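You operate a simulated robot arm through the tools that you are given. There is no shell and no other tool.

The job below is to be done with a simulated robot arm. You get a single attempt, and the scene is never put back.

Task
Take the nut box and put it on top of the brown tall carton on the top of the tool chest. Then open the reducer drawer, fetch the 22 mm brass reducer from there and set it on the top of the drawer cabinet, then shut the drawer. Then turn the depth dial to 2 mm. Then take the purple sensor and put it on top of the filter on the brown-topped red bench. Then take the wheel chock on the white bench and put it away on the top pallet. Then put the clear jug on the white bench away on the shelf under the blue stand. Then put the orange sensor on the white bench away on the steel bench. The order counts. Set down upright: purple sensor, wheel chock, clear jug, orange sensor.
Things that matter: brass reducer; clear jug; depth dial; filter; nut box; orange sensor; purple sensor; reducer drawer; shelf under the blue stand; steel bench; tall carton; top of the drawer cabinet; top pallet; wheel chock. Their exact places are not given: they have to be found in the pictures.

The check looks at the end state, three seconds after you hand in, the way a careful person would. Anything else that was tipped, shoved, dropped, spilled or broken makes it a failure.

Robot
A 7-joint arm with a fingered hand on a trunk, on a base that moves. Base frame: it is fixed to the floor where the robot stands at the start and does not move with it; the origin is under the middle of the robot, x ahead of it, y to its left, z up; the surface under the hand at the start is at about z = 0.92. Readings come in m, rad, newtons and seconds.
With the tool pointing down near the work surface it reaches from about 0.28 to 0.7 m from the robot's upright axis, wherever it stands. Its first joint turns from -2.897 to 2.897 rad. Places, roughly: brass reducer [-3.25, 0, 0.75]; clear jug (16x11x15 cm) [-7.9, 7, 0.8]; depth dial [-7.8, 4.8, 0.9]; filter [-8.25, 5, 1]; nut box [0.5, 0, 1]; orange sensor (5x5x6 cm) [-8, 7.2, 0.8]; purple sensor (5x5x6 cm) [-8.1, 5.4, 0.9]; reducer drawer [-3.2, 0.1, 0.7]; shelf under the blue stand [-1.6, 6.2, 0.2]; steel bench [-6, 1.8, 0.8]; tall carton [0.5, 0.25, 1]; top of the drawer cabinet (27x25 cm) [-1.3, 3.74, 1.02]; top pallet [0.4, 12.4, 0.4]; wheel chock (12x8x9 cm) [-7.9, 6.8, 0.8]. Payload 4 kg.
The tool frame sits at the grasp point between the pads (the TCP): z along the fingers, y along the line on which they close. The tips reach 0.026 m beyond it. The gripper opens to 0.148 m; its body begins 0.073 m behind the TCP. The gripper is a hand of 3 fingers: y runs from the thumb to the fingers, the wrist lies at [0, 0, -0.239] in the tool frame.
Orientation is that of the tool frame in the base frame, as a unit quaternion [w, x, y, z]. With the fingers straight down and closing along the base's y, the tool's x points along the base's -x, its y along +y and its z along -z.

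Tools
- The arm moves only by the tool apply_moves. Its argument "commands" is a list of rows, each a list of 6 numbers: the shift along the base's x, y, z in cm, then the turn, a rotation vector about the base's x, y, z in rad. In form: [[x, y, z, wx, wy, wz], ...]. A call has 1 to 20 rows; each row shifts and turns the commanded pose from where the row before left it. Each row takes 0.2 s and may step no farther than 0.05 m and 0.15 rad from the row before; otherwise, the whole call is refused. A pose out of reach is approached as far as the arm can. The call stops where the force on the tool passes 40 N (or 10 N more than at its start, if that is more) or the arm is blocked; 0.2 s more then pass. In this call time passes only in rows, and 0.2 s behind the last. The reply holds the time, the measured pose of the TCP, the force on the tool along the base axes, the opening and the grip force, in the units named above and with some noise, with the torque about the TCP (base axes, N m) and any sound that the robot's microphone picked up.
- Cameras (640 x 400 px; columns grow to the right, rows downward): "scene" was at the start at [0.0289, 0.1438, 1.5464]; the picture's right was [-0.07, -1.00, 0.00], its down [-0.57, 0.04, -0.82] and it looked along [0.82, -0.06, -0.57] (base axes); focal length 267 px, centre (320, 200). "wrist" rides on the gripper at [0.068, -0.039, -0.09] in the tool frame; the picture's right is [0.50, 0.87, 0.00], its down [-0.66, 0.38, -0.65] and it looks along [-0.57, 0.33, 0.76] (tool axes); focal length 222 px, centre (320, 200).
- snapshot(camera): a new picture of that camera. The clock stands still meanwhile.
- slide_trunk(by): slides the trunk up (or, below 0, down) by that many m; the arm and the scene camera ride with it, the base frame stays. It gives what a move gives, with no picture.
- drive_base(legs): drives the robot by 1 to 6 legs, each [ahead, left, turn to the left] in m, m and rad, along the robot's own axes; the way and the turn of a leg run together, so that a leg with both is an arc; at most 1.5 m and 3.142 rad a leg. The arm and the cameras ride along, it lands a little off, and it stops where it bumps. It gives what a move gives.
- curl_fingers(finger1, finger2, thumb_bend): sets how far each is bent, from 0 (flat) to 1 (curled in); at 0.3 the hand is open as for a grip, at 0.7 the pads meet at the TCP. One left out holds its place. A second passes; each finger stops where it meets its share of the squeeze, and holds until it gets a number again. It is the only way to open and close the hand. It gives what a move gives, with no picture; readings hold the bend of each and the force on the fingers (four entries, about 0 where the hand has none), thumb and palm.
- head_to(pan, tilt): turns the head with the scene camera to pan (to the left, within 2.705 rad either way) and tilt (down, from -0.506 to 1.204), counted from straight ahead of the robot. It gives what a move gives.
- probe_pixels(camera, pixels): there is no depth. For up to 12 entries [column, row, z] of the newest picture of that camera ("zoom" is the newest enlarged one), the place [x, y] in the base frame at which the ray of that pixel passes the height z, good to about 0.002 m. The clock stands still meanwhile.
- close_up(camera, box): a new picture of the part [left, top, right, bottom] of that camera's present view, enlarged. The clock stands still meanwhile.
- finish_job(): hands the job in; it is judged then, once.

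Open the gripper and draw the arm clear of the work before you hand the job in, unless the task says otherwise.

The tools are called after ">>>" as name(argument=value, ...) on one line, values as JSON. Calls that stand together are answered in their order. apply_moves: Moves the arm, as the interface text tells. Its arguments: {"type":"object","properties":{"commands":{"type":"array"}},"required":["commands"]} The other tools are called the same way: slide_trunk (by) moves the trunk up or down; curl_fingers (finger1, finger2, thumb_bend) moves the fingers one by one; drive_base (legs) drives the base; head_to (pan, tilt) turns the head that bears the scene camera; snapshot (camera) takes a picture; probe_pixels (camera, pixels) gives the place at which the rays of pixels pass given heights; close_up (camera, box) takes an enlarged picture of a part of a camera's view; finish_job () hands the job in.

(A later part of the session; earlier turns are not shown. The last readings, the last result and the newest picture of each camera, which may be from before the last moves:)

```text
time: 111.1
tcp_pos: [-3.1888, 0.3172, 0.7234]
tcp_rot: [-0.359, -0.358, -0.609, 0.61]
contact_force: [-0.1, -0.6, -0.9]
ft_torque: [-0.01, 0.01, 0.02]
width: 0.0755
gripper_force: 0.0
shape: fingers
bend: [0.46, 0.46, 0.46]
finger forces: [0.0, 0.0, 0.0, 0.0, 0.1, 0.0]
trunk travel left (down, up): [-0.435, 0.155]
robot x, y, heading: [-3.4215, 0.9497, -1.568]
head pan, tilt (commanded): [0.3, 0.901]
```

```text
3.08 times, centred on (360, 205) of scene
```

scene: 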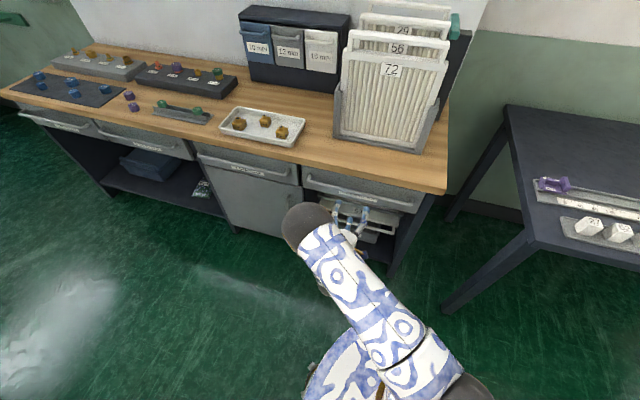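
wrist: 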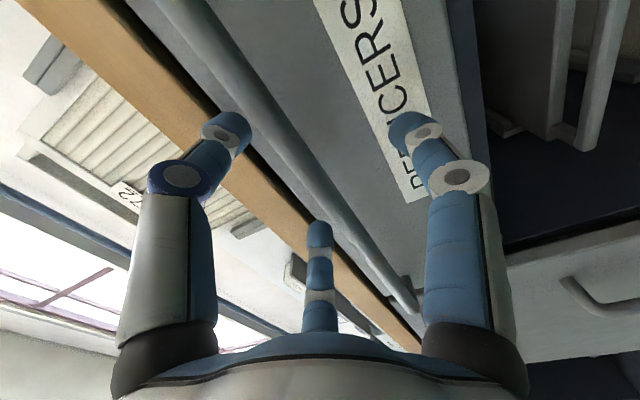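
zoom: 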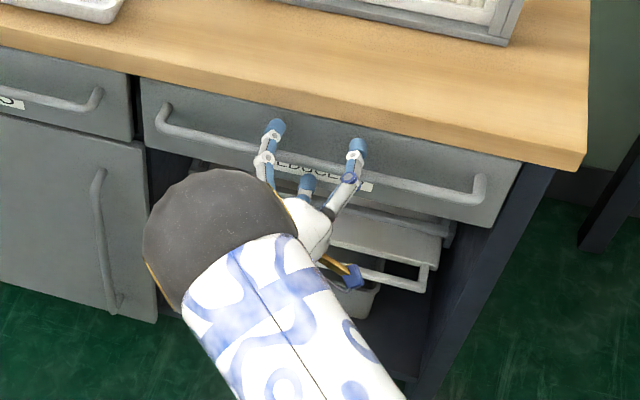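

The bar lies between the two upper fingers and the lower one. I close the hand on it.

>>> curl_fingers(finger1=0.8, finger2=0.8, thumb_bend=0.8)

>>> snapshot(camera="wrist")

>>> close_up(camera="scene", box=[270, 140, 450, 270])

```text
time: 112.1
tcp_pos: [-3.1909, 0.3178, 0.7245]
tcp_rot: [-0.36, -0.357, -0.609, 0.61]
contact_force: [-5.8, -3.1, 14.9]
ft_torque: [-0.08, 0.17, -0.04]
width: 0.0
gripper_force: 16.4
shape: fingers
bend: [0.76, 0.77, 0.73]
finger forces: [9.5, 0.1, 0.1, 0.0, 23.5, 0.0]
trunk travel left (down, up): [-0.435, 0.155]
robot x, y, heading: [-3.4175, 0.9487, -1.569]
head pan, tilt (commanded): [0.3, 0.901]
```

```text
taken
```

wrist: 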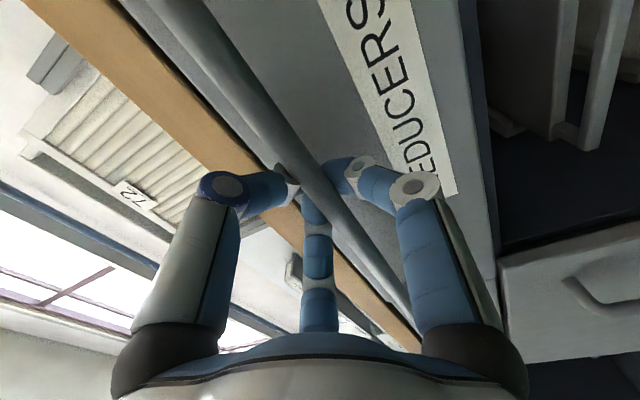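

```text
3.08 times, centred on (360, 205) of scene
```

zoom: 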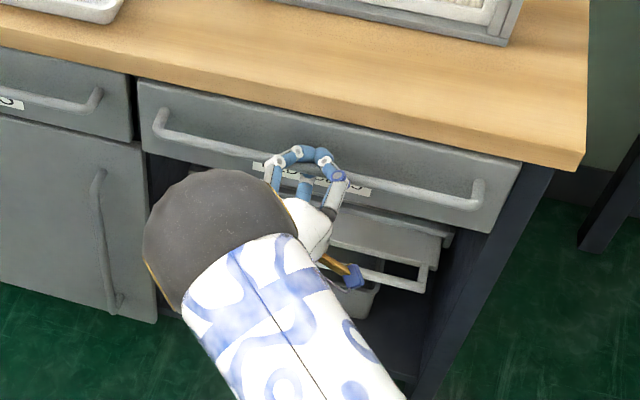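

The fingers now hook over the bar with firm contact. I pull slowly 6 cm with the arm to check that the drawer follows.

>>> apply_moves(commands=[[0, 1.5, 0.2, 0, 0, 0], [0, 1.5, 0, 0, 0, 0], [0, 1.5, 0, 0, 0, 0], [0, 1.5, 0, 0, 0, 0]])

>>> close_up(camera="scene", box=[270, 140, 450, 270])

```text
time: 113.1
tcp_pos: [-3.19, 0.3781, 0.7251]
tcp_rot: [-0.36, -0.358, -0.609, 0.61]
contact_force: [-8.0, 0.3, 13.2]
ft_torque: [-0.08, 0.18, -0.09]
width: 0.0
gripper_force: 15.0
shape: fingers
bend: [0.76, 0.77, 0.74]
finger forces: [8.9, 0.0, 0.0, 0.1, 22.0, 0.1]
trunk travel left (down, up): [-0.435, 0.155]
robot x, y, heading: [-3.4182, 0.9466, -1.568]
head pan, tilt (commanded): [0.3, 0.901]
```

```text
3.08 times, centred on (360, 205) of scene
```

zoom: 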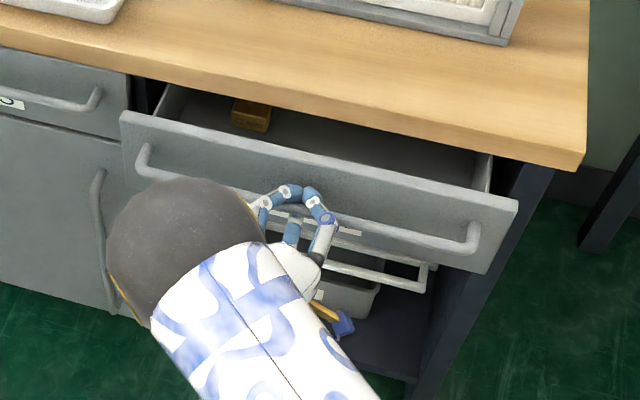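

The drawer follows and a brown block is visible inside. I now back the base up 0.2 m with the bar in hand to open it further.

>>> drive_base(legs=[[-0.2, 0, 0]])

>>> snapshot(camera="scene")

```text
time: 114.7
tcp_pos: [-3.1896, 0.5782, 0.7256]
tcp_rot: [-0.36, -0.358, -0.609, 0.609]
contact_force: [-1.1, 0.1, 11.4]
ft_torque: [-0.07, 0.19, -0.04]
width: 0.0
gripper_force: 11.6
shape: fingers
bend: [0.76, 0.77, 0.74]
finger forces: [0.0, 0.0, 0.1, 0.0, 22.1, 0.0]
trunk travel left (down, up): [-0.435, 0.155]
robot x, y, heading: [-3.4188, 1.1509, -1.57]
head pan, tilt (commanded): [0.3, 0.901]
```

```text
taken
```

scene: 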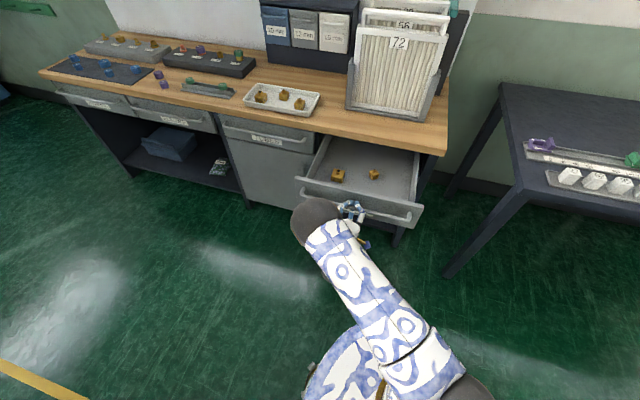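

The drawer is open by about 26 cm, with two fittings inside at (338,175) and (374,175). I enlarge them to read their markings.

>>> close_up(camera="scene", box=[290, 130, 440, 220])

>>> close_up(camera="scene", box=[320, 160, 390, 190])

```text
4.27 times, centred on (365, 175) of scene
```

zoom: 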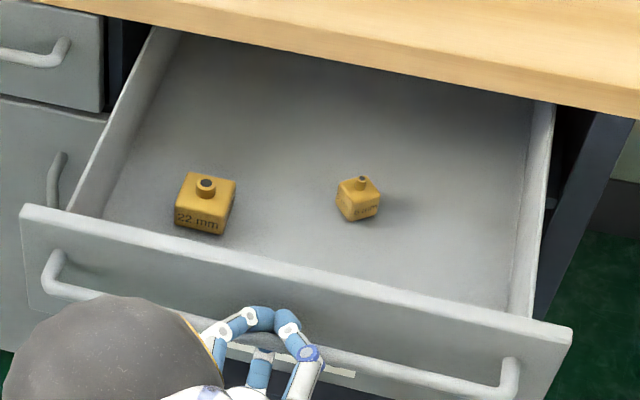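

```text
9.14 times, centred on (355, 175) of scene
```

zoom: 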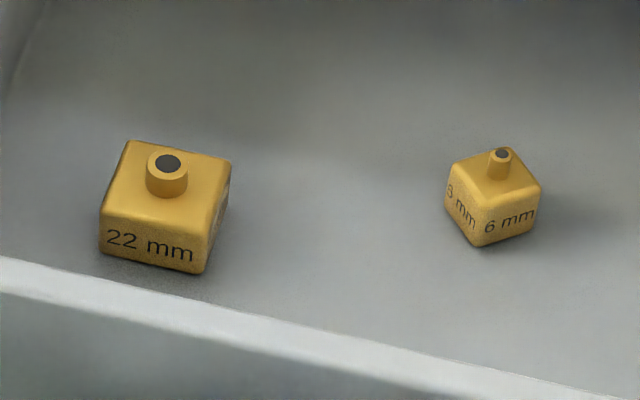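

The left fitting is marked "22 mm" and stands near the drawer's front panel. I probe its base and top at candidate heights.

>>> probe_pixels(camera="zoom", pixels=[[102, 252, 0.66], [198, 272, 0.66], [226, 215, 0.66], [127, 142, 0.69], [232, 162, 0.69], [205, 232, 0.69], [100, 205, 0.69], [167, 165, 0.71], [0, 265, 0.77], [400, 352, 0.77]])

```text
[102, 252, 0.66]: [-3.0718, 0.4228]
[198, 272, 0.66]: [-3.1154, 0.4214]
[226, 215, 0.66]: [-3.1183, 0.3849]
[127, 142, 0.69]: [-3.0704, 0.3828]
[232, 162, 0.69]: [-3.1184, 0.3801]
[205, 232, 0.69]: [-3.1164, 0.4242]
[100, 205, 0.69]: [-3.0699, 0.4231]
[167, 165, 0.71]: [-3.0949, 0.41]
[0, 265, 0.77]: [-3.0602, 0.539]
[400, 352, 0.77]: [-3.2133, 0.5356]
```

The 22 mm reducer's block spans x -3.07..-3.117, y 0.381..0.424, about 3 cm tall plus a nozzle, and it is reachable from above clear of the table edge. I release the handle and back the hand off.

>>> curl_fingers(finger1=0.4, finger2=0.4, thumb_bend=0.4)

>>> apply_moves(commands=[[0, 1.5, 0, 0, 0, 0], [0, 3, 0, 0, 0, 0], [0, 3.5, 0, 0, 0, 0], [0, 0, 4, 0, 0, 0], [0, 0, 4.5, 0, 0, 0], [0, 0, 4.5, 0, 0, 0]])

>>> snapshot(camera="scene")

```text
time: 115.7
tcp_pos: [-3.1911, 0.5782, 0.7248]
tcp_rot: [-0.359, -0.358, -0.609, 0.61]
contact_force: [0.2, 0.5, -0.6]
ft_torque: [-0.02, 0.03, 0.01]
width: 0.0947
gripper_force: 0.1
shape: fingers
bend: [0.4, 0.4, 0.4]
finger forces: [0.0, 0.0, 0.1, 0.0, 0.1, 0.0]
trunk travel left (down, up): [-0.435, 0.155]
robot x, y, heading: [-3.4171, 1.148, -1.574]
head pan, tilt (commanded): [0.3, 0.901]
```

```text
time: 117.1
tcp_pos: [-3.1899, 0.6565, 0.8543]
tcp_rot: [0.359, 0.358, 0.61, -0.609]
contact_force: [0.0, 0.8, -0.5]
ft_torque: [0.01, 0.01, 0.01]
width: 0.0949
gripper_force: 0.1
shape: fingers
bend: [0.4, 0.4, 0.4]
finger forces: [0.1, 0.0, 0.0, 0.1, 0.1, 0.0]
trunk travel left (down, up): [-0.435, 0.155]
robot x, y, heading: [-3.4162, 1.1464, -1.572]
head pan, tilt (commanded): [0.3, 0.901]
```

```text
taken
```

scene: 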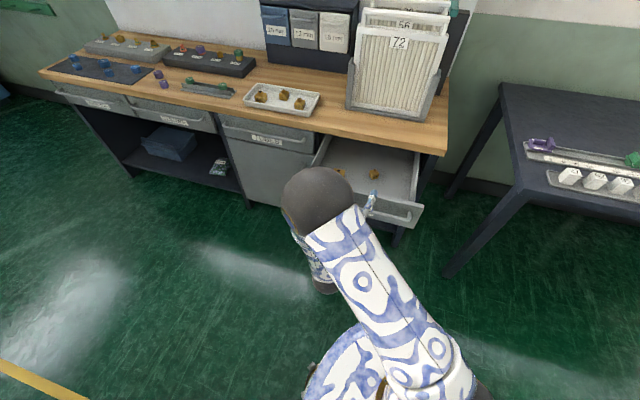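

The drawer stays open. I undo the roll and pitch the hand back to pointing down.

>>> apply_moves(commands=[[0, 0, 1, 0, -0.131, 0], [0, 0, 1, 0, -0.131, 0], [0, 0, 1, 0, -0.131, 0], [0, 0, 1, 0, -0.131, 0], [0, 0, 1, 0.131, 0, 0], [0, 0, 1, 0.131, 0, 0], [0, 0, 0, 0.131, 0, 0], [0, 0, 0, 0.131, 0, 0], [0, 0, 0, 0.131, 0, 0], [0, 0, 0, 0.131, 0, 0], [0, 0, 0, 0.131, 0, 0], [0, 0, 0, 0.131, 0, 0], [0, 0, 0, 0.131, 0, 0], [0, 0, 0, 0.131, 0, 0], [0, 0, 0, 0.131, 0, 0], [0, 0, 0, 0.13, 0, 0]])

>>> snapshot(camera="scene")

```text
time: 120.5
tcp_pos: [-3.1899, 0.6583, 0.9137]
tcp_rot: [-0.001, 0.714, 0.701, 0.0]
contact_force: [-0.3, 0.3, 1.0]
ft_torque: [-0.02, -0.01, 0.01]
width: 0.0949
gripper_force: 0.1
shape: fingers
bend: [0.4, 0.4, 0.4]
finger forces: [0.1, 0.1, 0.0, 0.0, 0.1, 0.0]
trunk travel left (down, up): [-0.435, 0.155]
robot x, y, heading: [-3.4183, 1.1459, -1.574]
head pan, tilt (commanded): [0.3, 0.901]
```

```text
taken
```

scene: 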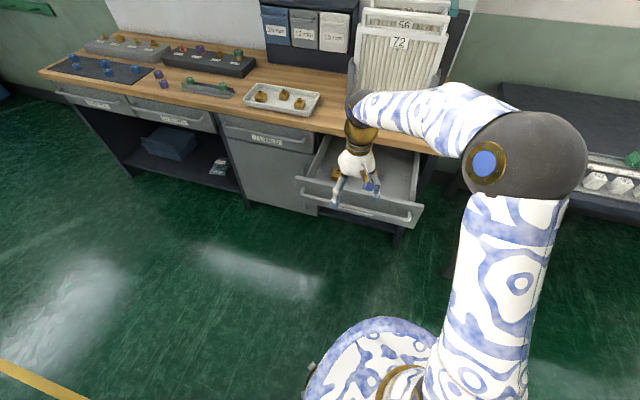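

The hand points down again over the drawer's front. I drive 0.2 m ahead and 0.1 m left so that the reducer comes within reach (the hand rides along at z 0.91, above everything).

>>> drive_base(legs=[[0.18, 0.1, 0]])

>>> snapshot(camera="wrist")

>>> snapshot(camera="scene")

```text
time: 122.1
tcp_pos: [-3.0915, 0.4782, 0.9147]
tcp_rot: [0.0, 0.713, 0.701, 0.0]
contact_force: [-0.7, -1.0, 0.0]
ft_torque: [0.02, -0.02, 0.0]
width: 0.0946
gripper_force: 0.0
shape: fingers
bend: [0.4, 0.4, 0.4]
finger forces: [0.0, 0.0, 0.0, 0.0, 0.0, 0.0]
trunk travel left (down, up): [-0.435, 0.155]
robot x, y, heading: [-3.3212, 0.972, -1.569]
head pan, tilt (commanded): [0.3, 0.901]
```

```text
taken
```

wrist: 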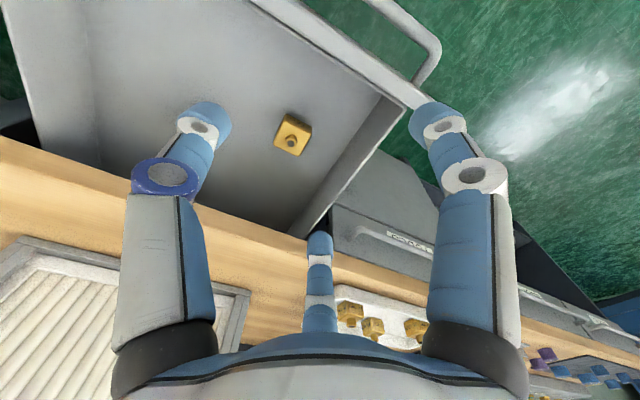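

```text
taken
```

scene: 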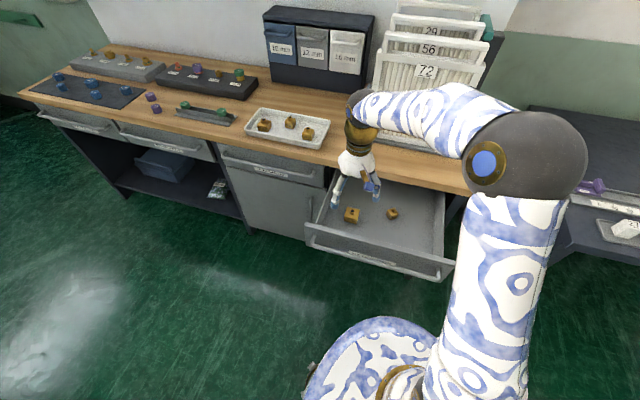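

The wrist view shows the 22 mm reducer at about (293,133). I enlarge it to measure its position and orientation.

>>> close_up(camera="wrist", box=[253, 98, 349, 158])

>>> close_up(camera="scene", box=[300, 180, 420, 255])

```text
6.67 times, centred on (301, 128) of wrist
```

zoom: 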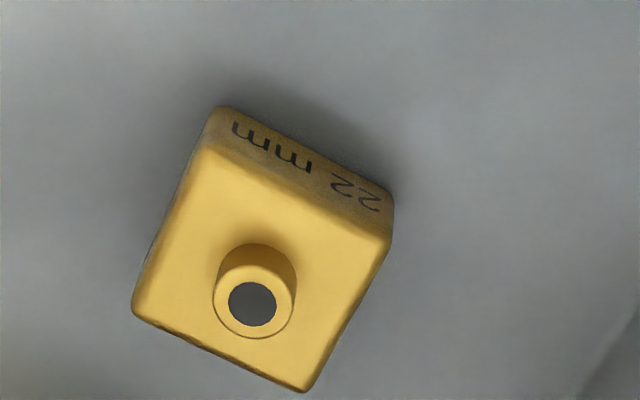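

```text
5.33 times, centred on (360, 218) of scene
```

zoom: 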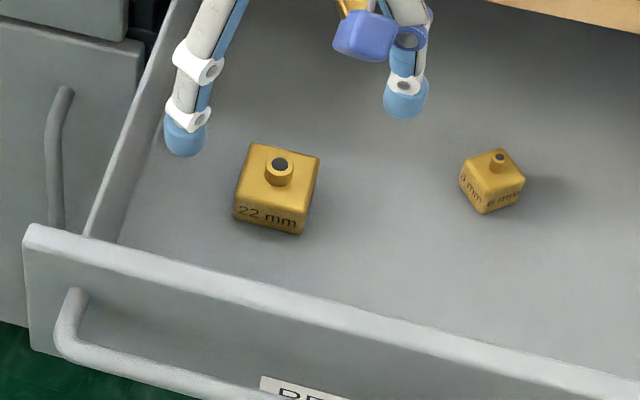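

I probe the reducer's corners in the scene zoom and the matching ones in the wrist picture.

>>> probe_pixels(camera="zoom", pixels=[[234, 217, 0.66], [298, 236, 0.66], [240, 198, 0.69], [302, 215, 0.69], [320, 158, 0.69], [255, 144, 0.69], [279, 164, 0.71], [90, 235, 0.7], [30, 228, 0.77]])

>>> probe_pixels(camera="wrist", pixels=[[283.8, 120.2, 0.69], [311.2, 134.0, 0.69], [298.5, 156.5, 0.69], [273.0, 144.8, 0.69], [286.8, 114.1, 0.66], [311.9, 127.3, 0.66], [291.5, 143, 0.71], [283.8, 120.2, 0.7], [298.5, 156.5, 0.7]])

```text
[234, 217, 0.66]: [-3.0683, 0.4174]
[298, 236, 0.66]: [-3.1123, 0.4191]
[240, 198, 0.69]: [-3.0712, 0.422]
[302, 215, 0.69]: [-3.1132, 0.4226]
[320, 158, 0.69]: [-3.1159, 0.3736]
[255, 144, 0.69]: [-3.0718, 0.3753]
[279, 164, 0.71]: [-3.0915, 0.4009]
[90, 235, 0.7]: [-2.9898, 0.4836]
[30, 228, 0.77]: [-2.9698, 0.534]
```

```text
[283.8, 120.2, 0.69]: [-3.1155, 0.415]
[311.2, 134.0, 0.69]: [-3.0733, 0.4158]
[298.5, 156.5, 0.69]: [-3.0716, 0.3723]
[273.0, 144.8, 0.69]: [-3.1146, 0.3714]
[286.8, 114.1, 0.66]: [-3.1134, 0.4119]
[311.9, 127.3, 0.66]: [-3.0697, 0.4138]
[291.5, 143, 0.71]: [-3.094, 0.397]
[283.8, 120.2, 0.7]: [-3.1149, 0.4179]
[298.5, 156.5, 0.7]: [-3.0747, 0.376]
```

Both views agree on the reducer: centre about (-3.093, 0.390), sides along x and y, top near z 0.675. I move above it with the TCP at x -3.085 so the two fingers meet its +x corners, and lower to z 0.74.

>>> apply_moves(commands=[[0.35, -4.4, 0, 0, 0, 0], [0.3, -4.4, 0, 0, 0, 0], [0, 0, -4.5, 0, 0, 0], [0, 0, -4.5, 0, 0, 0], [0, 0, -4.5, 0, 0, 0], [0, 0, -4.0, 0, 0, 0]])

>>> snapshot(camera="wrist")

>>> close_up(camera="scene", box=[290, 130, 450, 260])

```text
time: 123.5
tcp_pos: [-3.0822, 0.3903, 0.7396]
tcp_rot: [0.0, 0.713, 0.701, 0.0]
contact_force: [-0.2, 0.0, -0.2]
ft_torque: [-0.01, 0.01, 0.02]
width: 0.0948
gripper_force: 0.0
shape: fingers
bend: [0.4, 0.4, 0.4]
finger forces: [0.0, 0.0, 0.0, 0.1, 0.0, 0.1]
trunk travel left (down, up): [-0.435, 0.155]
robot x, y, heading: [-3.3223, 0.9669, -1.569]
head pan, tilt (commanded): [0.3, 0.901]
```

```text
taken
```

wrist: 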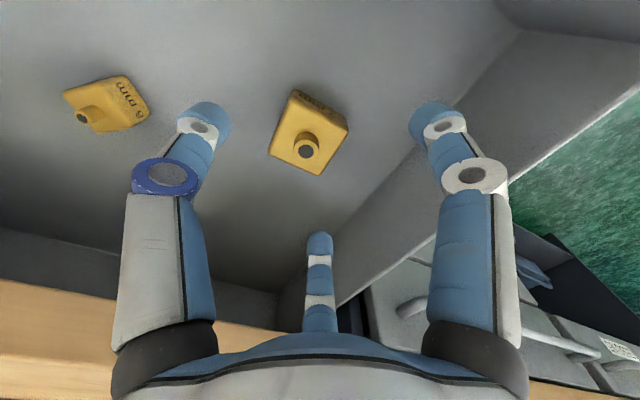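

```text
3.08 times, centred on (370, 195) of scene
```

zoom: 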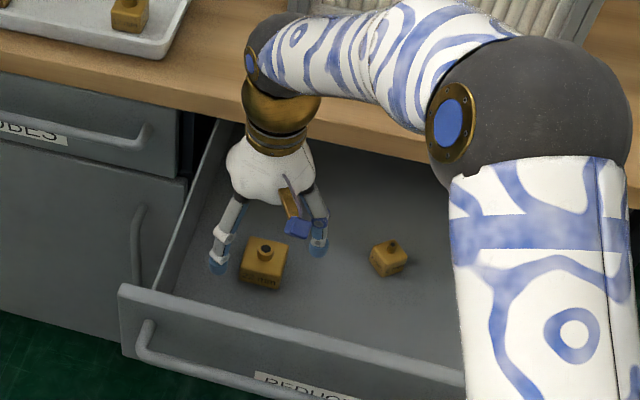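

Closer now, I re-measure the reducer in the wrist view.

>>> close_up(camera="wrist", box=[248, 78, 376, 188])

```text
3.64 times, centred on (312, 133) of wrist
```

zoom: 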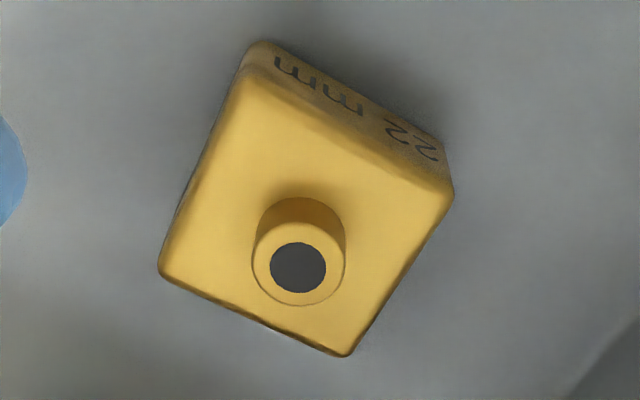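

>>> probe_pixels(camera="zoom", pixels=[[243, 75, 0.675], [453, 193, 0.675], [348, 355, 0.675], [160, 268, 0.675], [298, 267, 0.69], [243, 75, 0.69], [453, 193, 0.69], [348, 355, 0.69], [160, 268, 0.69], [255, 42, 0.645], [448, 145, 0.645]])

```text
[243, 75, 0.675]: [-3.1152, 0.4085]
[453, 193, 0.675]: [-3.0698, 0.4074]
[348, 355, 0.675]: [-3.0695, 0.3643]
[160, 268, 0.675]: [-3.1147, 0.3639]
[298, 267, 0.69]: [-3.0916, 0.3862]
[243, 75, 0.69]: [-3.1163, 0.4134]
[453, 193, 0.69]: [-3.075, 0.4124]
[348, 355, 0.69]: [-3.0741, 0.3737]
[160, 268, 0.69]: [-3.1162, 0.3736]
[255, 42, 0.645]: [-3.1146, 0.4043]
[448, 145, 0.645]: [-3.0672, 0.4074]
```

The reducer's centre refines to (-3.0925, 0.387) with a top at about 0.675. I adjust by (-0.1, -0.3) cm and go down in steps to about z 0.682, watching the force.

>>> apply_moves(commands=[[-0.1, -0.3, -2.5, 0, 0, 0], [0, 0, -2.0, 0, 0, 0], [0, 0, -0.7, 0, 0, 0]])

>>> apply_moves(commands=[[0, 0, -0.5, 0, 0, 0]])

>>> snapshot(camera="wrist")

```text
time: 124.3
tcp_pos: [-3.0852, 0.3885, 0.6871]
tcp_rot: [0.001, 0.714, 0.701, -0.001]
contact_force: [-0.3, 1.1, 0.6]
ft_torque: [-0.01, -0.03, -0.03]
width: 0.0948
gripper_force: 0.0
shape: fingers
bend: [0.4, 0.4, 0.4]
finger forces: [0.0, 0.0, 0.0, 0.0, 0.1, 0.0]
trunk travel left (down, up): [-0.435, 0.155]
robot x, y, heading: [-3.3238, 0.9677, -1.573]
head pan, tilt (commanded): [0.3, 0.901]
```

```text
time: 124.7
tcp_pos: [-3.0842, 0.3865, 0.6821]
tcp_rot: [0.001, 0.713, 0.701, -0.001]
contact_force: [0.0, -0.4, -0.2]
ft_torque: [-0.03, 0.02, 0.0]
width: 0.0947
gripper_force: 0.1
shape: fingers
bend: [0.4, 0.4, 0.4]
finger forces: [0.0, 0.0, 0.1, 0.0, 0.0, 0.0]
trunk travel left (down, up): [-0.435, 0.155]
robot x, y, heading: [-3.3191, 0.9714, -1.566]
head pan, tilt (commanded): [0.3, 0.901]
```

```text
taken
```

wrist: 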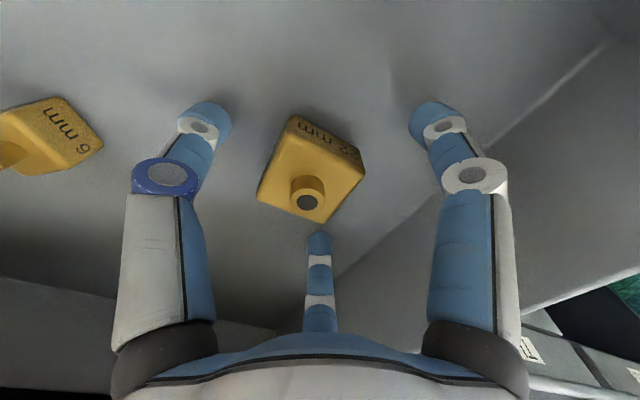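

No floor contact yet. I close the fingers in stages, starting at 0.48.

>>> curl_fingers(finger1=0.48, finger2=0.48, thumb_bend=0.45)

>>> snapshot(camera="wrist")

```text
time: 125.7
tcp_pos: [-3.0854, 0.3878, 0.6823]
tcp_rot: [0.0, 0.714, 0.701, 0.0]
contact_force: [0.0, -0.5, -0.7]
ft_torque: [-0.02, 0.02, -0.01]
width: 0.0741
gripper_force: 0.1
shape: fingers
bend: [0.48, 0.48, 0.45]
finger forces: [0.0, 0.1, 0.1, 0.0, 0.0, 0.0]
trunk travel left (down, up): [-0.435, 0.155]
robot x, y, heading: [-3.3195, 0.9659, -1.572]
head pan, tilt (commanded): [0.3, 0.901]
```

```text
taken
```

wrist: 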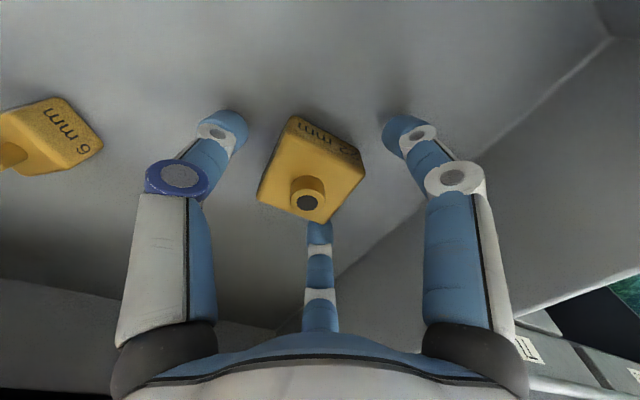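

No contact with the floor or block yet. I close further to grip.

>>> curl_fingers(finger1=0.6, finger2=0.6, thumb_bend=0.6)

>>> snapshot(camera="wrist")

```text
time: 126.7
tcp_pos: [-3.085, 0.3871, 0.6829]
tcp_rot: [0.0, 0.713, 0.702, 0.001]
contact_force: [-2.2, 0.1, 0.1]
ft_torque: [0.0, 0.05, 0.01]
width: 0.0458
gripper_force: 7.6
shape: fingers
bend: [0.55, 0.54, 0.56]
finger forces: [3.6, 4.7, 0.0, 0.1, 6.8, 0.1]
trunk travel left (down, up): [-0.435, 0.155]
robot x, y, heading: [-3.3202, 0.9693, -1.571]
head pan, tilt (commanded): [0.3, 0.901]
```

```text
taken
```

wrist: 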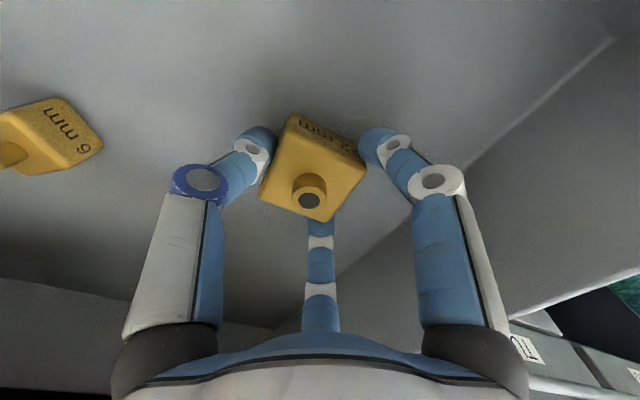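

The grip is balanced (3.6, 4.7, 6.8 N) with the block square in the hand. I tighten slightly and test-lift 3 cm.

>>> curl_fingers(finger1=0.65, finger2=0.65, thumb_bend=0.65)

>>> apply_moves(commands=[[0, 0, 1.5, 0, 0, 0], [0, 0, 2.0, 0, 0, 0]])

>>> snapshot(camera="wrist")

```text
time: 127.7
tcp_pos: [-3.0851, 0.3884, 0.6826]
tcp_rot: [0.0, 0.713, 0.701, 0.0]
contact_force: [0.5, 0.3, 0.1]
ft_torque: [0.0, -0.08, -0.02]
width: 0.0406
gripper_force: 11.9
shape: fingers
bend: [0.56, 0.54, 0.59]
finger forces: [6.9, 7.8, 0.0, 0.0, 8.6, 0.0]
trunk travel left (down, up): [-0.435, 0.155]
robot x, y, heading: [-3.3196, 0.9678, -1.571]
head pan, tilt (commanded): [0.3, 0.901]
```

```text
time: 128.3
tcp_pos: [-3.0867, 0.3874, 0.7171]
tcp_rot: [0.0, 0.714, 0.7, 0.0]
contact_force: [-0.3, -0.2, -4.2]
ft_torque: [0.02, 0.0, -0.01]
width: 0.0403
gripper_force: 11.5
shape: fingers
bend: [0.56, 0.54, 0.59]
finger forces: [6.6, 7.7, 0.0, 0.1, 8.7, 0.0]
trunk travel left (down, up): [-0.435, 0.155]
robot x, y, heading: [-3.3182, 0.964, -1.564]
head pan, tilt (commanded): [0.3, 0.901]
```

```text
taken
```

wrist: 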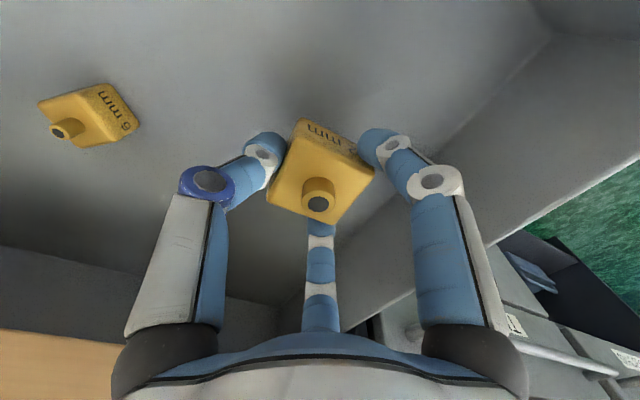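

The reducer is lifted (about 4 N weight). I raise it straight up out of the drawer and then draw it back toward the robot.

>>> apply_moves(commands=[[0, 0, 4, 0, 0, 0], [0, 0, 4.5, 0, 0, 0], [0, 0, 4.5, 0, 0, 0], [-1, 2, 4, 0, 0, 0], [-2, 3, 3, 0, 0, 0], [-2, 3.5, 2.5, 0, 0, 0], [-3, 3.5, 1, 0, 0, 0], [-3, 3.5, 1, 0, 0, 0], [-3, 3.5, 1, 0, 0, 0], [-3, 2, 1, 0, 0, 0]])

>>> snapshot(camera="scene")

>>> snapshot(camera="wrist")

```text
time: 130.5
tcp_pos: [-3.257, 0.5969, 0.982]
tcp_rot: [0.0, 0.714, 0.7, -0.001]
contact_force: [0.2, -0.8, -4.3]
ft_torque: [-0.02, -0.06, 0.0]
width: 0.0393
gripper_force: 10.9
shape: fingers
bend: [0.56, 0.54, 0.59]
finger forces: [6.5, 7.7, 0.0, 0.0, 8.1, 0.1]
trunk travel left (down, up): [-0.435, 0.155]
robot x, y, heading: [-3.3161, 0.9661, -1.579]
head pan, tilt (commanded): [0.3, 0.901]
```

```text
taken
```

scene: 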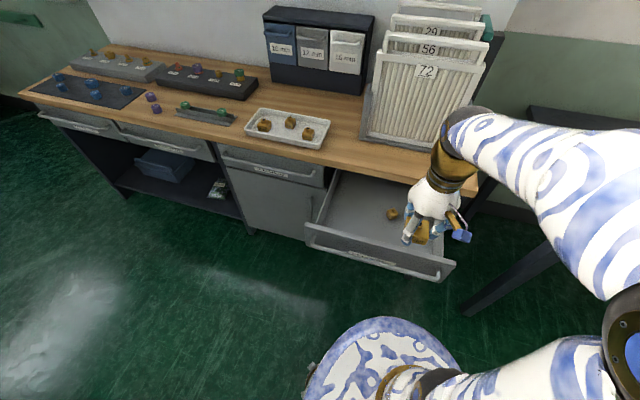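

```text
taken
```

wrist: 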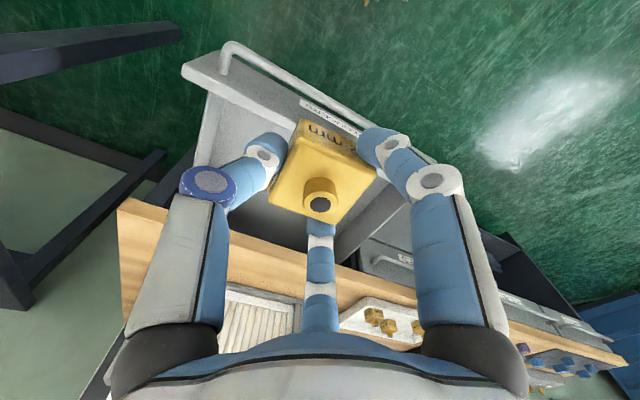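

The reducer is held well and the drawer stays open. I leave the console: shift toward -x to clear the trolley, back up along x ≈ -3.7 to y ≈ 2.6, then turn to face +x.

>>> drive_base(legs=[[-0.12, -0.36, 0], [-1.45, 0, 0]])

>>> head_to(pan=2.4, tilt=0.5)

>>> snapshot(camera="scene")

```text
time: 139.7
tcp_pos: [-3.6206, 2.1624, 0.9814]
tcp_rot: [0.0, 0.711, 0.703, 0.0]
contact_force: [0.6, 0.4, -3.8]
ft_torque: [0.01, 0.01, 0.01]
width: 0.0394
gripper_force: 11.0
shape: fingers
bend: [0.56, 0.54, 0.59]
finger forces: [6.6, 7.7, 0.0, 0.0, 8.0, 0.1]
trunk travel left (down, up): [-0.435, 0.155]
robot x, y, heading: [-3.6862, 2.533, -1.564]
head pan, tilt (commanded): [0.3, 0.901]
```

```text
time: 141.7
tcp_pos: [-3.6188, 2.162, 0.9806]
tcp_rot: [0.0, 0.711, 0.703, 0.0]
contact_force: [0.6, -0.1, -3.4]
ft_torque: [-0.01, 0.02, -0.01]
width: 0.0391
gripper_force: 10.7
shape: fingers
bend: [0.56, 0.54, 0.59]
finger forces: [6.7, 7.7, 0.0, 0.0, 7.8, 0.1]
trunk travel left (down, up): [-0.435, 0.155]
robot x, y, heading: [-3.6867, 2.5338, -1.559]
head pan, tilt (commanded): [2.4, 0.499]
```

```text
taken
```

scene: 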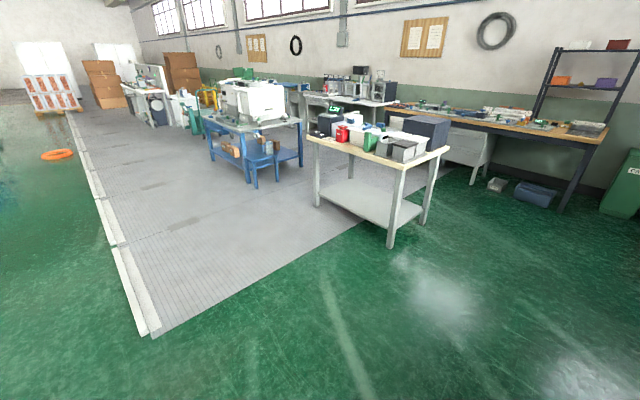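

The white table with the dark drawer cabinet on it (425,130) lies ahead-right. I probe the table's feet and corners and the cabinet.

>>> probe_pixels(camera="scene", pixels=[[391, 247, 0], [424, 223, 0], [317, 206, 0], [395, 165, 0.8], [447, 149, 0.8], [308, 137, 0.8], [410, 140, 0.8], [446, 140, 0.8], [150, 335, 0], [255, 187, 0], [404, 122, 1.02], [450, 123, 1.02]])

>>> close_up(camera="scene", box=[290, 90, 470, 200])

```text
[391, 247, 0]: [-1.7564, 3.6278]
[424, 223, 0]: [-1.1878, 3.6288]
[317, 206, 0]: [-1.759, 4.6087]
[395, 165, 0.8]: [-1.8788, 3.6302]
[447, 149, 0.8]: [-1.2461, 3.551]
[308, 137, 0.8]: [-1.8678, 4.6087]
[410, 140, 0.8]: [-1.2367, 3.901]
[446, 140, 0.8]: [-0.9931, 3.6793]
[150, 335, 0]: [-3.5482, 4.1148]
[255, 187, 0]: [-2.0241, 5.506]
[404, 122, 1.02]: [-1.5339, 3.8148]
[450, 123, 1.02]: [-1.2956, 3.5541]
```

```text
3.56 times, centred on (380, 145) of scene
```

zoom: 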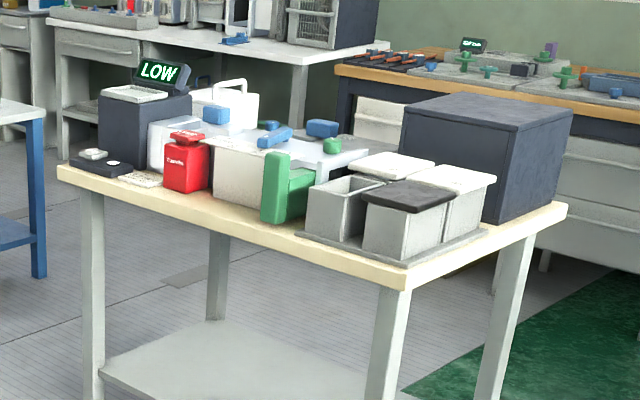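

The table's legs stand at x -1.76..-1.19 and y 3.63..4.6, with the dark cabinet at its near (-y) end, matching (-1.3, 3.74). I turn to face +x and drive along y ≈ 2.8 to x ≈ -1.33, then turn to face the table.

>>> drive_base(legs=[[0, 0, 1.57], [1.2, 0.25, 0], [1.15, 0, 0], [0, 0, 1.57]])

>>> head_to(pan=0.0, tilt=0.6)

>>> snapshot(camera="scene")

>>> snapshot(camera="wrist")

```text
time: 160.9
tcp_pos: [-1.4228, 3.1842, 0.982]
tcp_rot: [0.001, -0.703, 0.711, 0.0]
contact_force: [-0.6, -0.1, -4.3]
ft_torque: [-0.01, 0.01, 0.0]
width: 0.0387
gripper_force: 10.9
shape: fingers
bend: [0.56, 0.55, 0.59]
finger forces: [6.1, 7.4, 0.0, 0.0, 7.8, 0.0]
trunk travel left (down, up): [-0.435, 0.155]
robot x, y, heading: [-1.3612, 2.811, 1.577]
head pan, tilt (commanded): [2.4, 0.499]
```

```text
time: 163.1
tcp_pos: [-1.4225, 3.1847, 0.9817]
tcp_rot: [0.001, -0.703, 0.712, 0.001]
contact_force: [0.0, 0.0, -3.7]
ft_torque: [-0.03, 0.01, 0.0]
width: 0.0387
gripper_force: 11.1
shape: fingers
bend: [0.56, 0.55, 0.59]
finger forces: [6.2, 7.4, 0.1, 0.0, 7.7, 0.1]
trunk travel left (down, up): [-0.435, 0.155]
robot x, y, heading: [-1.3583, 2.8167, 1.574]
head pan, tilt (commanded): [0.0, 0.6]
```

```text
taken
```

scene: 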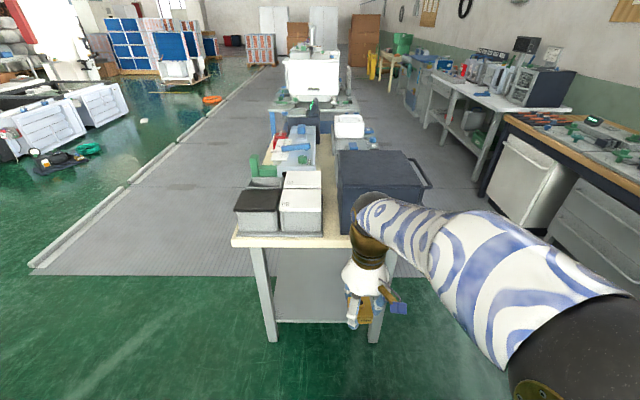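

```text
taken
```

wrist: 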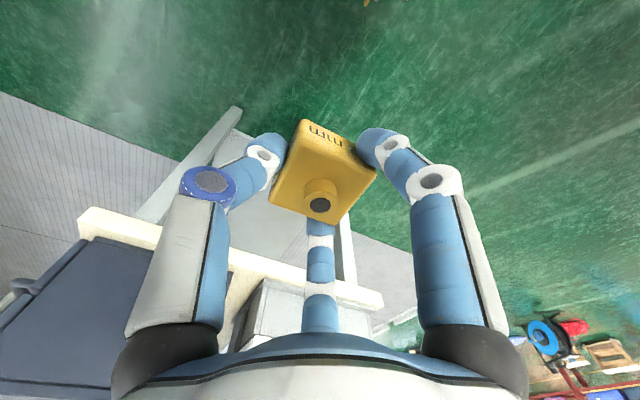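

The dark drawer cabinet is at the table's right end here, with a handle on its +x side. I raise the trunk to the top, then measure the cabinet's top.

>>> slide_trunk(by=0.15)

>>> snapshot(camera="scene")

>>> close_up(camera="scene", box=[220, 140, 450, 280])

```text
time: 164.8
tcp_pos: [-1.4214, 3.1844, 1.1325]
tcp_rot: [-0.001, -0.703, 0.712, 0.001]
contact_force: [0.3, 0.1, -3.5]
ft_torque: [-0.01, 0.02, 0.01]
width: 0.0389
gripper_force: 11.0
shape: fingers
bend: [0.56, 0.55, 0.59]
finger forces: [6.3, 7.4, 0.1, 0.0, 7.8, 0.0]
trunk travel left (down, up): [-0.585, 0.005]
robot x, y, heading: [-1.3551, 2.8162, 1.578]
head pan, tilt (commanded): [0.0, 0.6]
```

```text
taken
```

scene: 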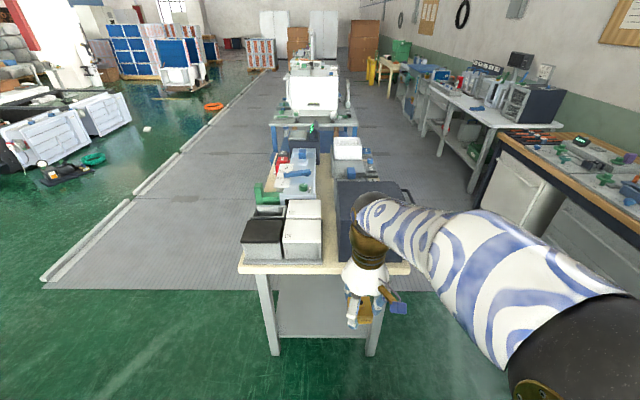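

```text
2.78 times, centred on (335, 210) of scene
```

zoom: 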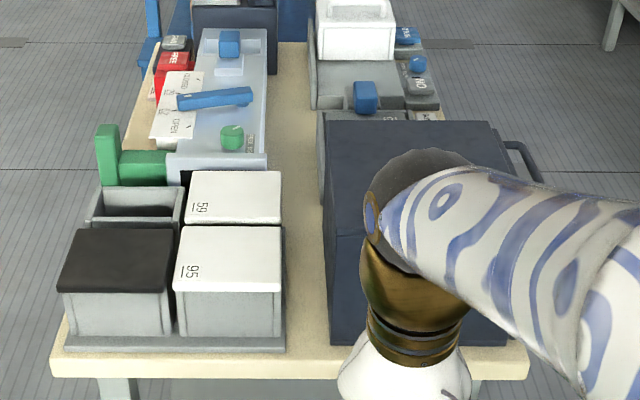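

The cabinet's top shows its far corners at (327,123) and (490,122) and its near-left corner around (327,232). I probe them at z 1.02.

>>> probe_pixels(camera="zoom", pixels=[[327, 123, 1.02], [492, 122, 1.02], [327, 236, 1.02], [330, 344, 0.82], [55, 352, 0.82], [527, 352, 0.82], [330, 344, 0.8], [545, 175, 0.95]])

```text
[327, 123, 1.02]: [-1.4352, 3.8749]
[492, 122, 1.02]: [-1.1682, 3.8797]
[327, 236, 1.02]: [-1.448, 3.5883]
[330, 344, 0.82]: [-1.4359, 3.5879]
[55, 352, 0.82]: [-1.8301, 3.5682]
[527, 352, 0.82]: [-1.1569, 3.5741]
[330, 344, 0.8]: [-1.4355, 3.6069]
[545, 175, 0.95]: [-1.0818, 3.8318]
```

The cabinet's top spans x -1.437..-1.168 and y about 3.60..3.877 at z 1.02. I drive 0.25 m ahead, then reach over it.

>>> drive_base(legs=[[0.25, 0, 0]])

>>> apply_moves(commands=[[1.2, 4, 0, 0, 0, 0], [1.2, 4, 0, 0, 0, 0], [1.2, 4, 0, 0, 0, 0], [1.2, 4, 0, 0, 0, 0], [1.2, 4, 0, 0, 0, 0], [1.2, 4, 0, 0, 0, 0]])

>>> snapshot(camera="wrist")

>>> snapshot(camera="scene")

```text
time: 166.7
tcp_pos: [-1.4241, 3.4365, 1.1315]
tcp_rot: [0.0, -0.703, 0.711, 0.0]
contact_force: [0.1, 0.0, -4.9]
ft_torque: [-0.01, 0.02, 0.01]
width: 0.0386
gripper_force: 10.7
shape: fingers
bend: [0.56, 0.55, 0.59]
finger forces: [6.2, 7.5, 0.1, 0.1, 7.8, 0.0]
trunk travel left (down, up): [-0.585, 0.005]
robot x, y, heading: [-1.3561, 3.0624, 1.582]
head pan, tilt (commanded): [0.0, 0.6]
```

```text
time: 168.1
tcp_pos: [-1.3525, 3.6768, 1.1319]
tcp_rot: [0.0, -0.704, 0.711, 0.0]
contact_force: [-0.5, 0.9, -5.1]
ft_torque: [-0.01, 0.01, -0.01]
width: 0.0383
gripper_force: 11.0
shape: fingers
bend: [0.56, 0.55, 0.6]
finger forces: [6.5, 7.6, 0.0, 0.0, 7.7, 0.1]
trunk travel left (down, up): [-0.585, 0.005]
robot x, y, heading: [-1.3553, 3.0638, 1.577]
head pan, tilt (commanded): [0.0, 0.6]
```

```text
taken
```

wrist: 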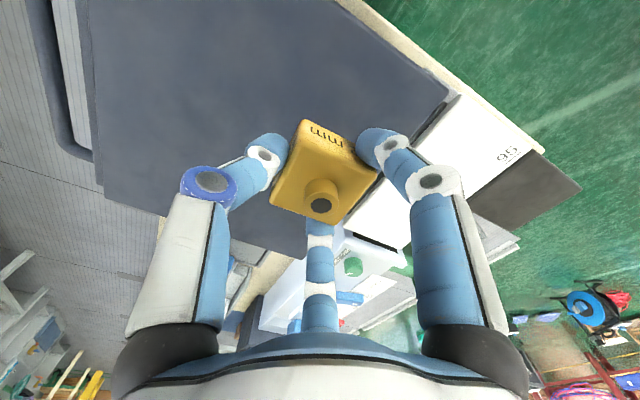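

```text
taken
```

scene: 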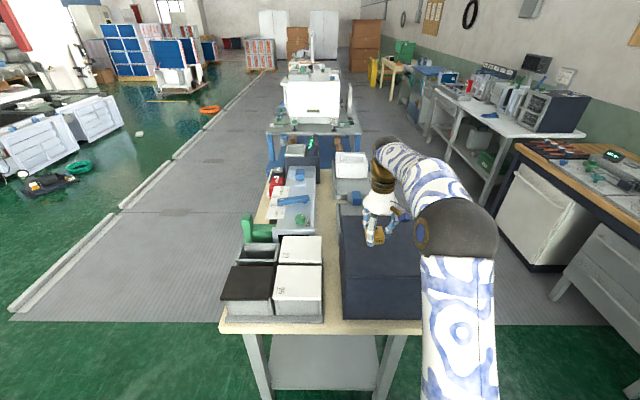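

The hand is over the cabinet's top. I centre it at (-1.30, 3.70) and lower toward the top.

>>> apply_moves(commands=[[4.5, 2.0, 0, 0, 0, 0], [0.5, 0.3, -3, 0, 0, 0], [0, 0, -2.5, 0, 0, 0]])

>>> apply_moves(commands=[[0, 0, -0.6, 0, 0, 0], [0, 0, -0.5, 0, 0, 0]])

>>> close_up(camera="scene", box=[320, 160, 460, 260])

```text
time: 168.8
tcp_pos: [-1.3012, 3.7008, 1.0755]
tcp_rot: [0.0, -0.703, 0.711, 0.0]
contact_force: [0.2, -0.6, -3.6]
ft_torque: [-0.04, -0.03, 0.01]
width: 0.038
gripper_force: 10.7
shape: fingers
bend: [0.56, 0.55, 0.6]
finger forces: [6.5, 7.6, 0.0, 0.0, 7.6, 0.0]
trunk travel left (down, up): [-0.585, 0.005]
robot x, y, heading: [-1.3547, 3.0663, 1.577]
head pan, tilt (commanded): [0.0, 0.6]
```

```text
time: 169.4
tcp_pos: [-1.3007, 3.7015, 1.065]
tcp_rot: [0.0, -0.703, 0.711, -0.001]
contact_force: [0.0, -1.0, -2.7]
ft_torque: [0.0, 0.02, 0.03]
width: 0.038
gripper_force: 10.9
shape: fingers
bend: [0.56, 0.55, 0.6]
finger forces: [6.5, 7.5, 0.0, 0.0, 7.7, 0.1]
trunk travel left (down, up): [-0.585, 0.005]
robot x, y, heading: [-1.3536, 3.0672, 1.579]
head pan, tilt (commanded): [0.0, 0.6]
```

```text
4.00 times, centred on (390, 210) of scene
```

zoom: 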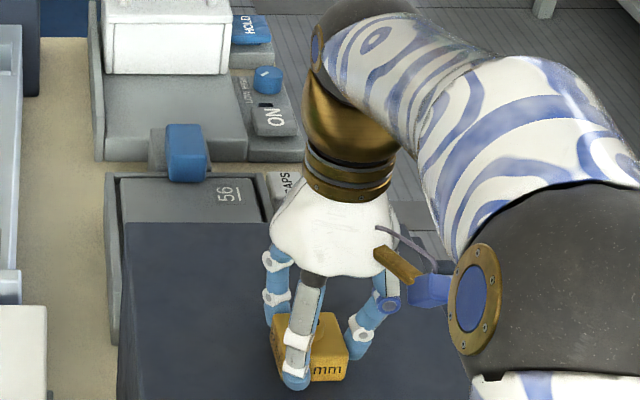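

Weight is still on the hand (about 3-4 N) at z 1.065. I continue down in 2 mm steps to feel the surface.

>>> apply_moves(commands=[[0, 0, -0.3, 0, 0, 0]])

>>> apply_moves(commands=[[0, 0, -0.2, 0, 0, 0]])

>>> apply_moves(commands=[[0, 0, -0.2, 0, 0, 0]])

```text
time: 169.8
tcp_pos: [-1.3016, 3.6999, 1.0641]
tcp_rot: [0.001, -0.703, 0.712, 0.001]
contact_force: [1.8, 0.6, 7.4]
ft_torque: [0.02, 0.08, 0.0]
width: 0.0378
gripper_force: 12.0
shape: fingers
bend: [0.56, 0.55, 0.6]
finger forces: [7.2, 8.1, 0.0, 0.1, 8.6, 0.0]
trunk travel left (down, up): [-0.585, 0.005]
robot x, y, heading: [-1.357, 3.0646, 1.574]
head pan, tilt (commanded): [0.0, 0.6]
```

```text
time: 170.2
tcp_pos: [-1.3016, 3.6999, 1.063]
tcp_rot: [0.001, -0.703, 0.711, 0.002]
contact_force: [2.8, 1.9, 16.4]
ft_torque: [0.12, 0.0, 0.0]
width: 0.037
gripper_force: 13.7
shape: fingers
bend: [0.56, 0.55, 0.6]
finger forces: [7.4, 9.2, 0.0, 0.0, 10.1, 0.1]
trunk travel left (down, up): [-0.585, 0.005]
robot x, y, heading: [-1.3599, 3.066, 1.575]
head pan, tilt (commanded): [0.0, 0.6]
```

```text
time: 170.7
tcp_pos: [-1.3008, 3.6998, 1.059]
tcp_rot: [0.001, -0.703, 0.712, 0.002]
contact_force: [4.2, 3.4, 20.3]
ft_torque: [0.16, -0.14, 0.0]
width: 0.0357
gripper_force: 14.0
shape: fingers
bend: [0.57, 0.55, 0.61]
finger forces: [7.1, 9.9, 0.1, 0.0, 10.8, 0.1]
trunk travel left (down, up): [-0.585, 0.005]
robot x, y, heading: [-1.3579, 3.0685, 1.583]
head pan, tilt (commanded): [0.0, 0.6]
```

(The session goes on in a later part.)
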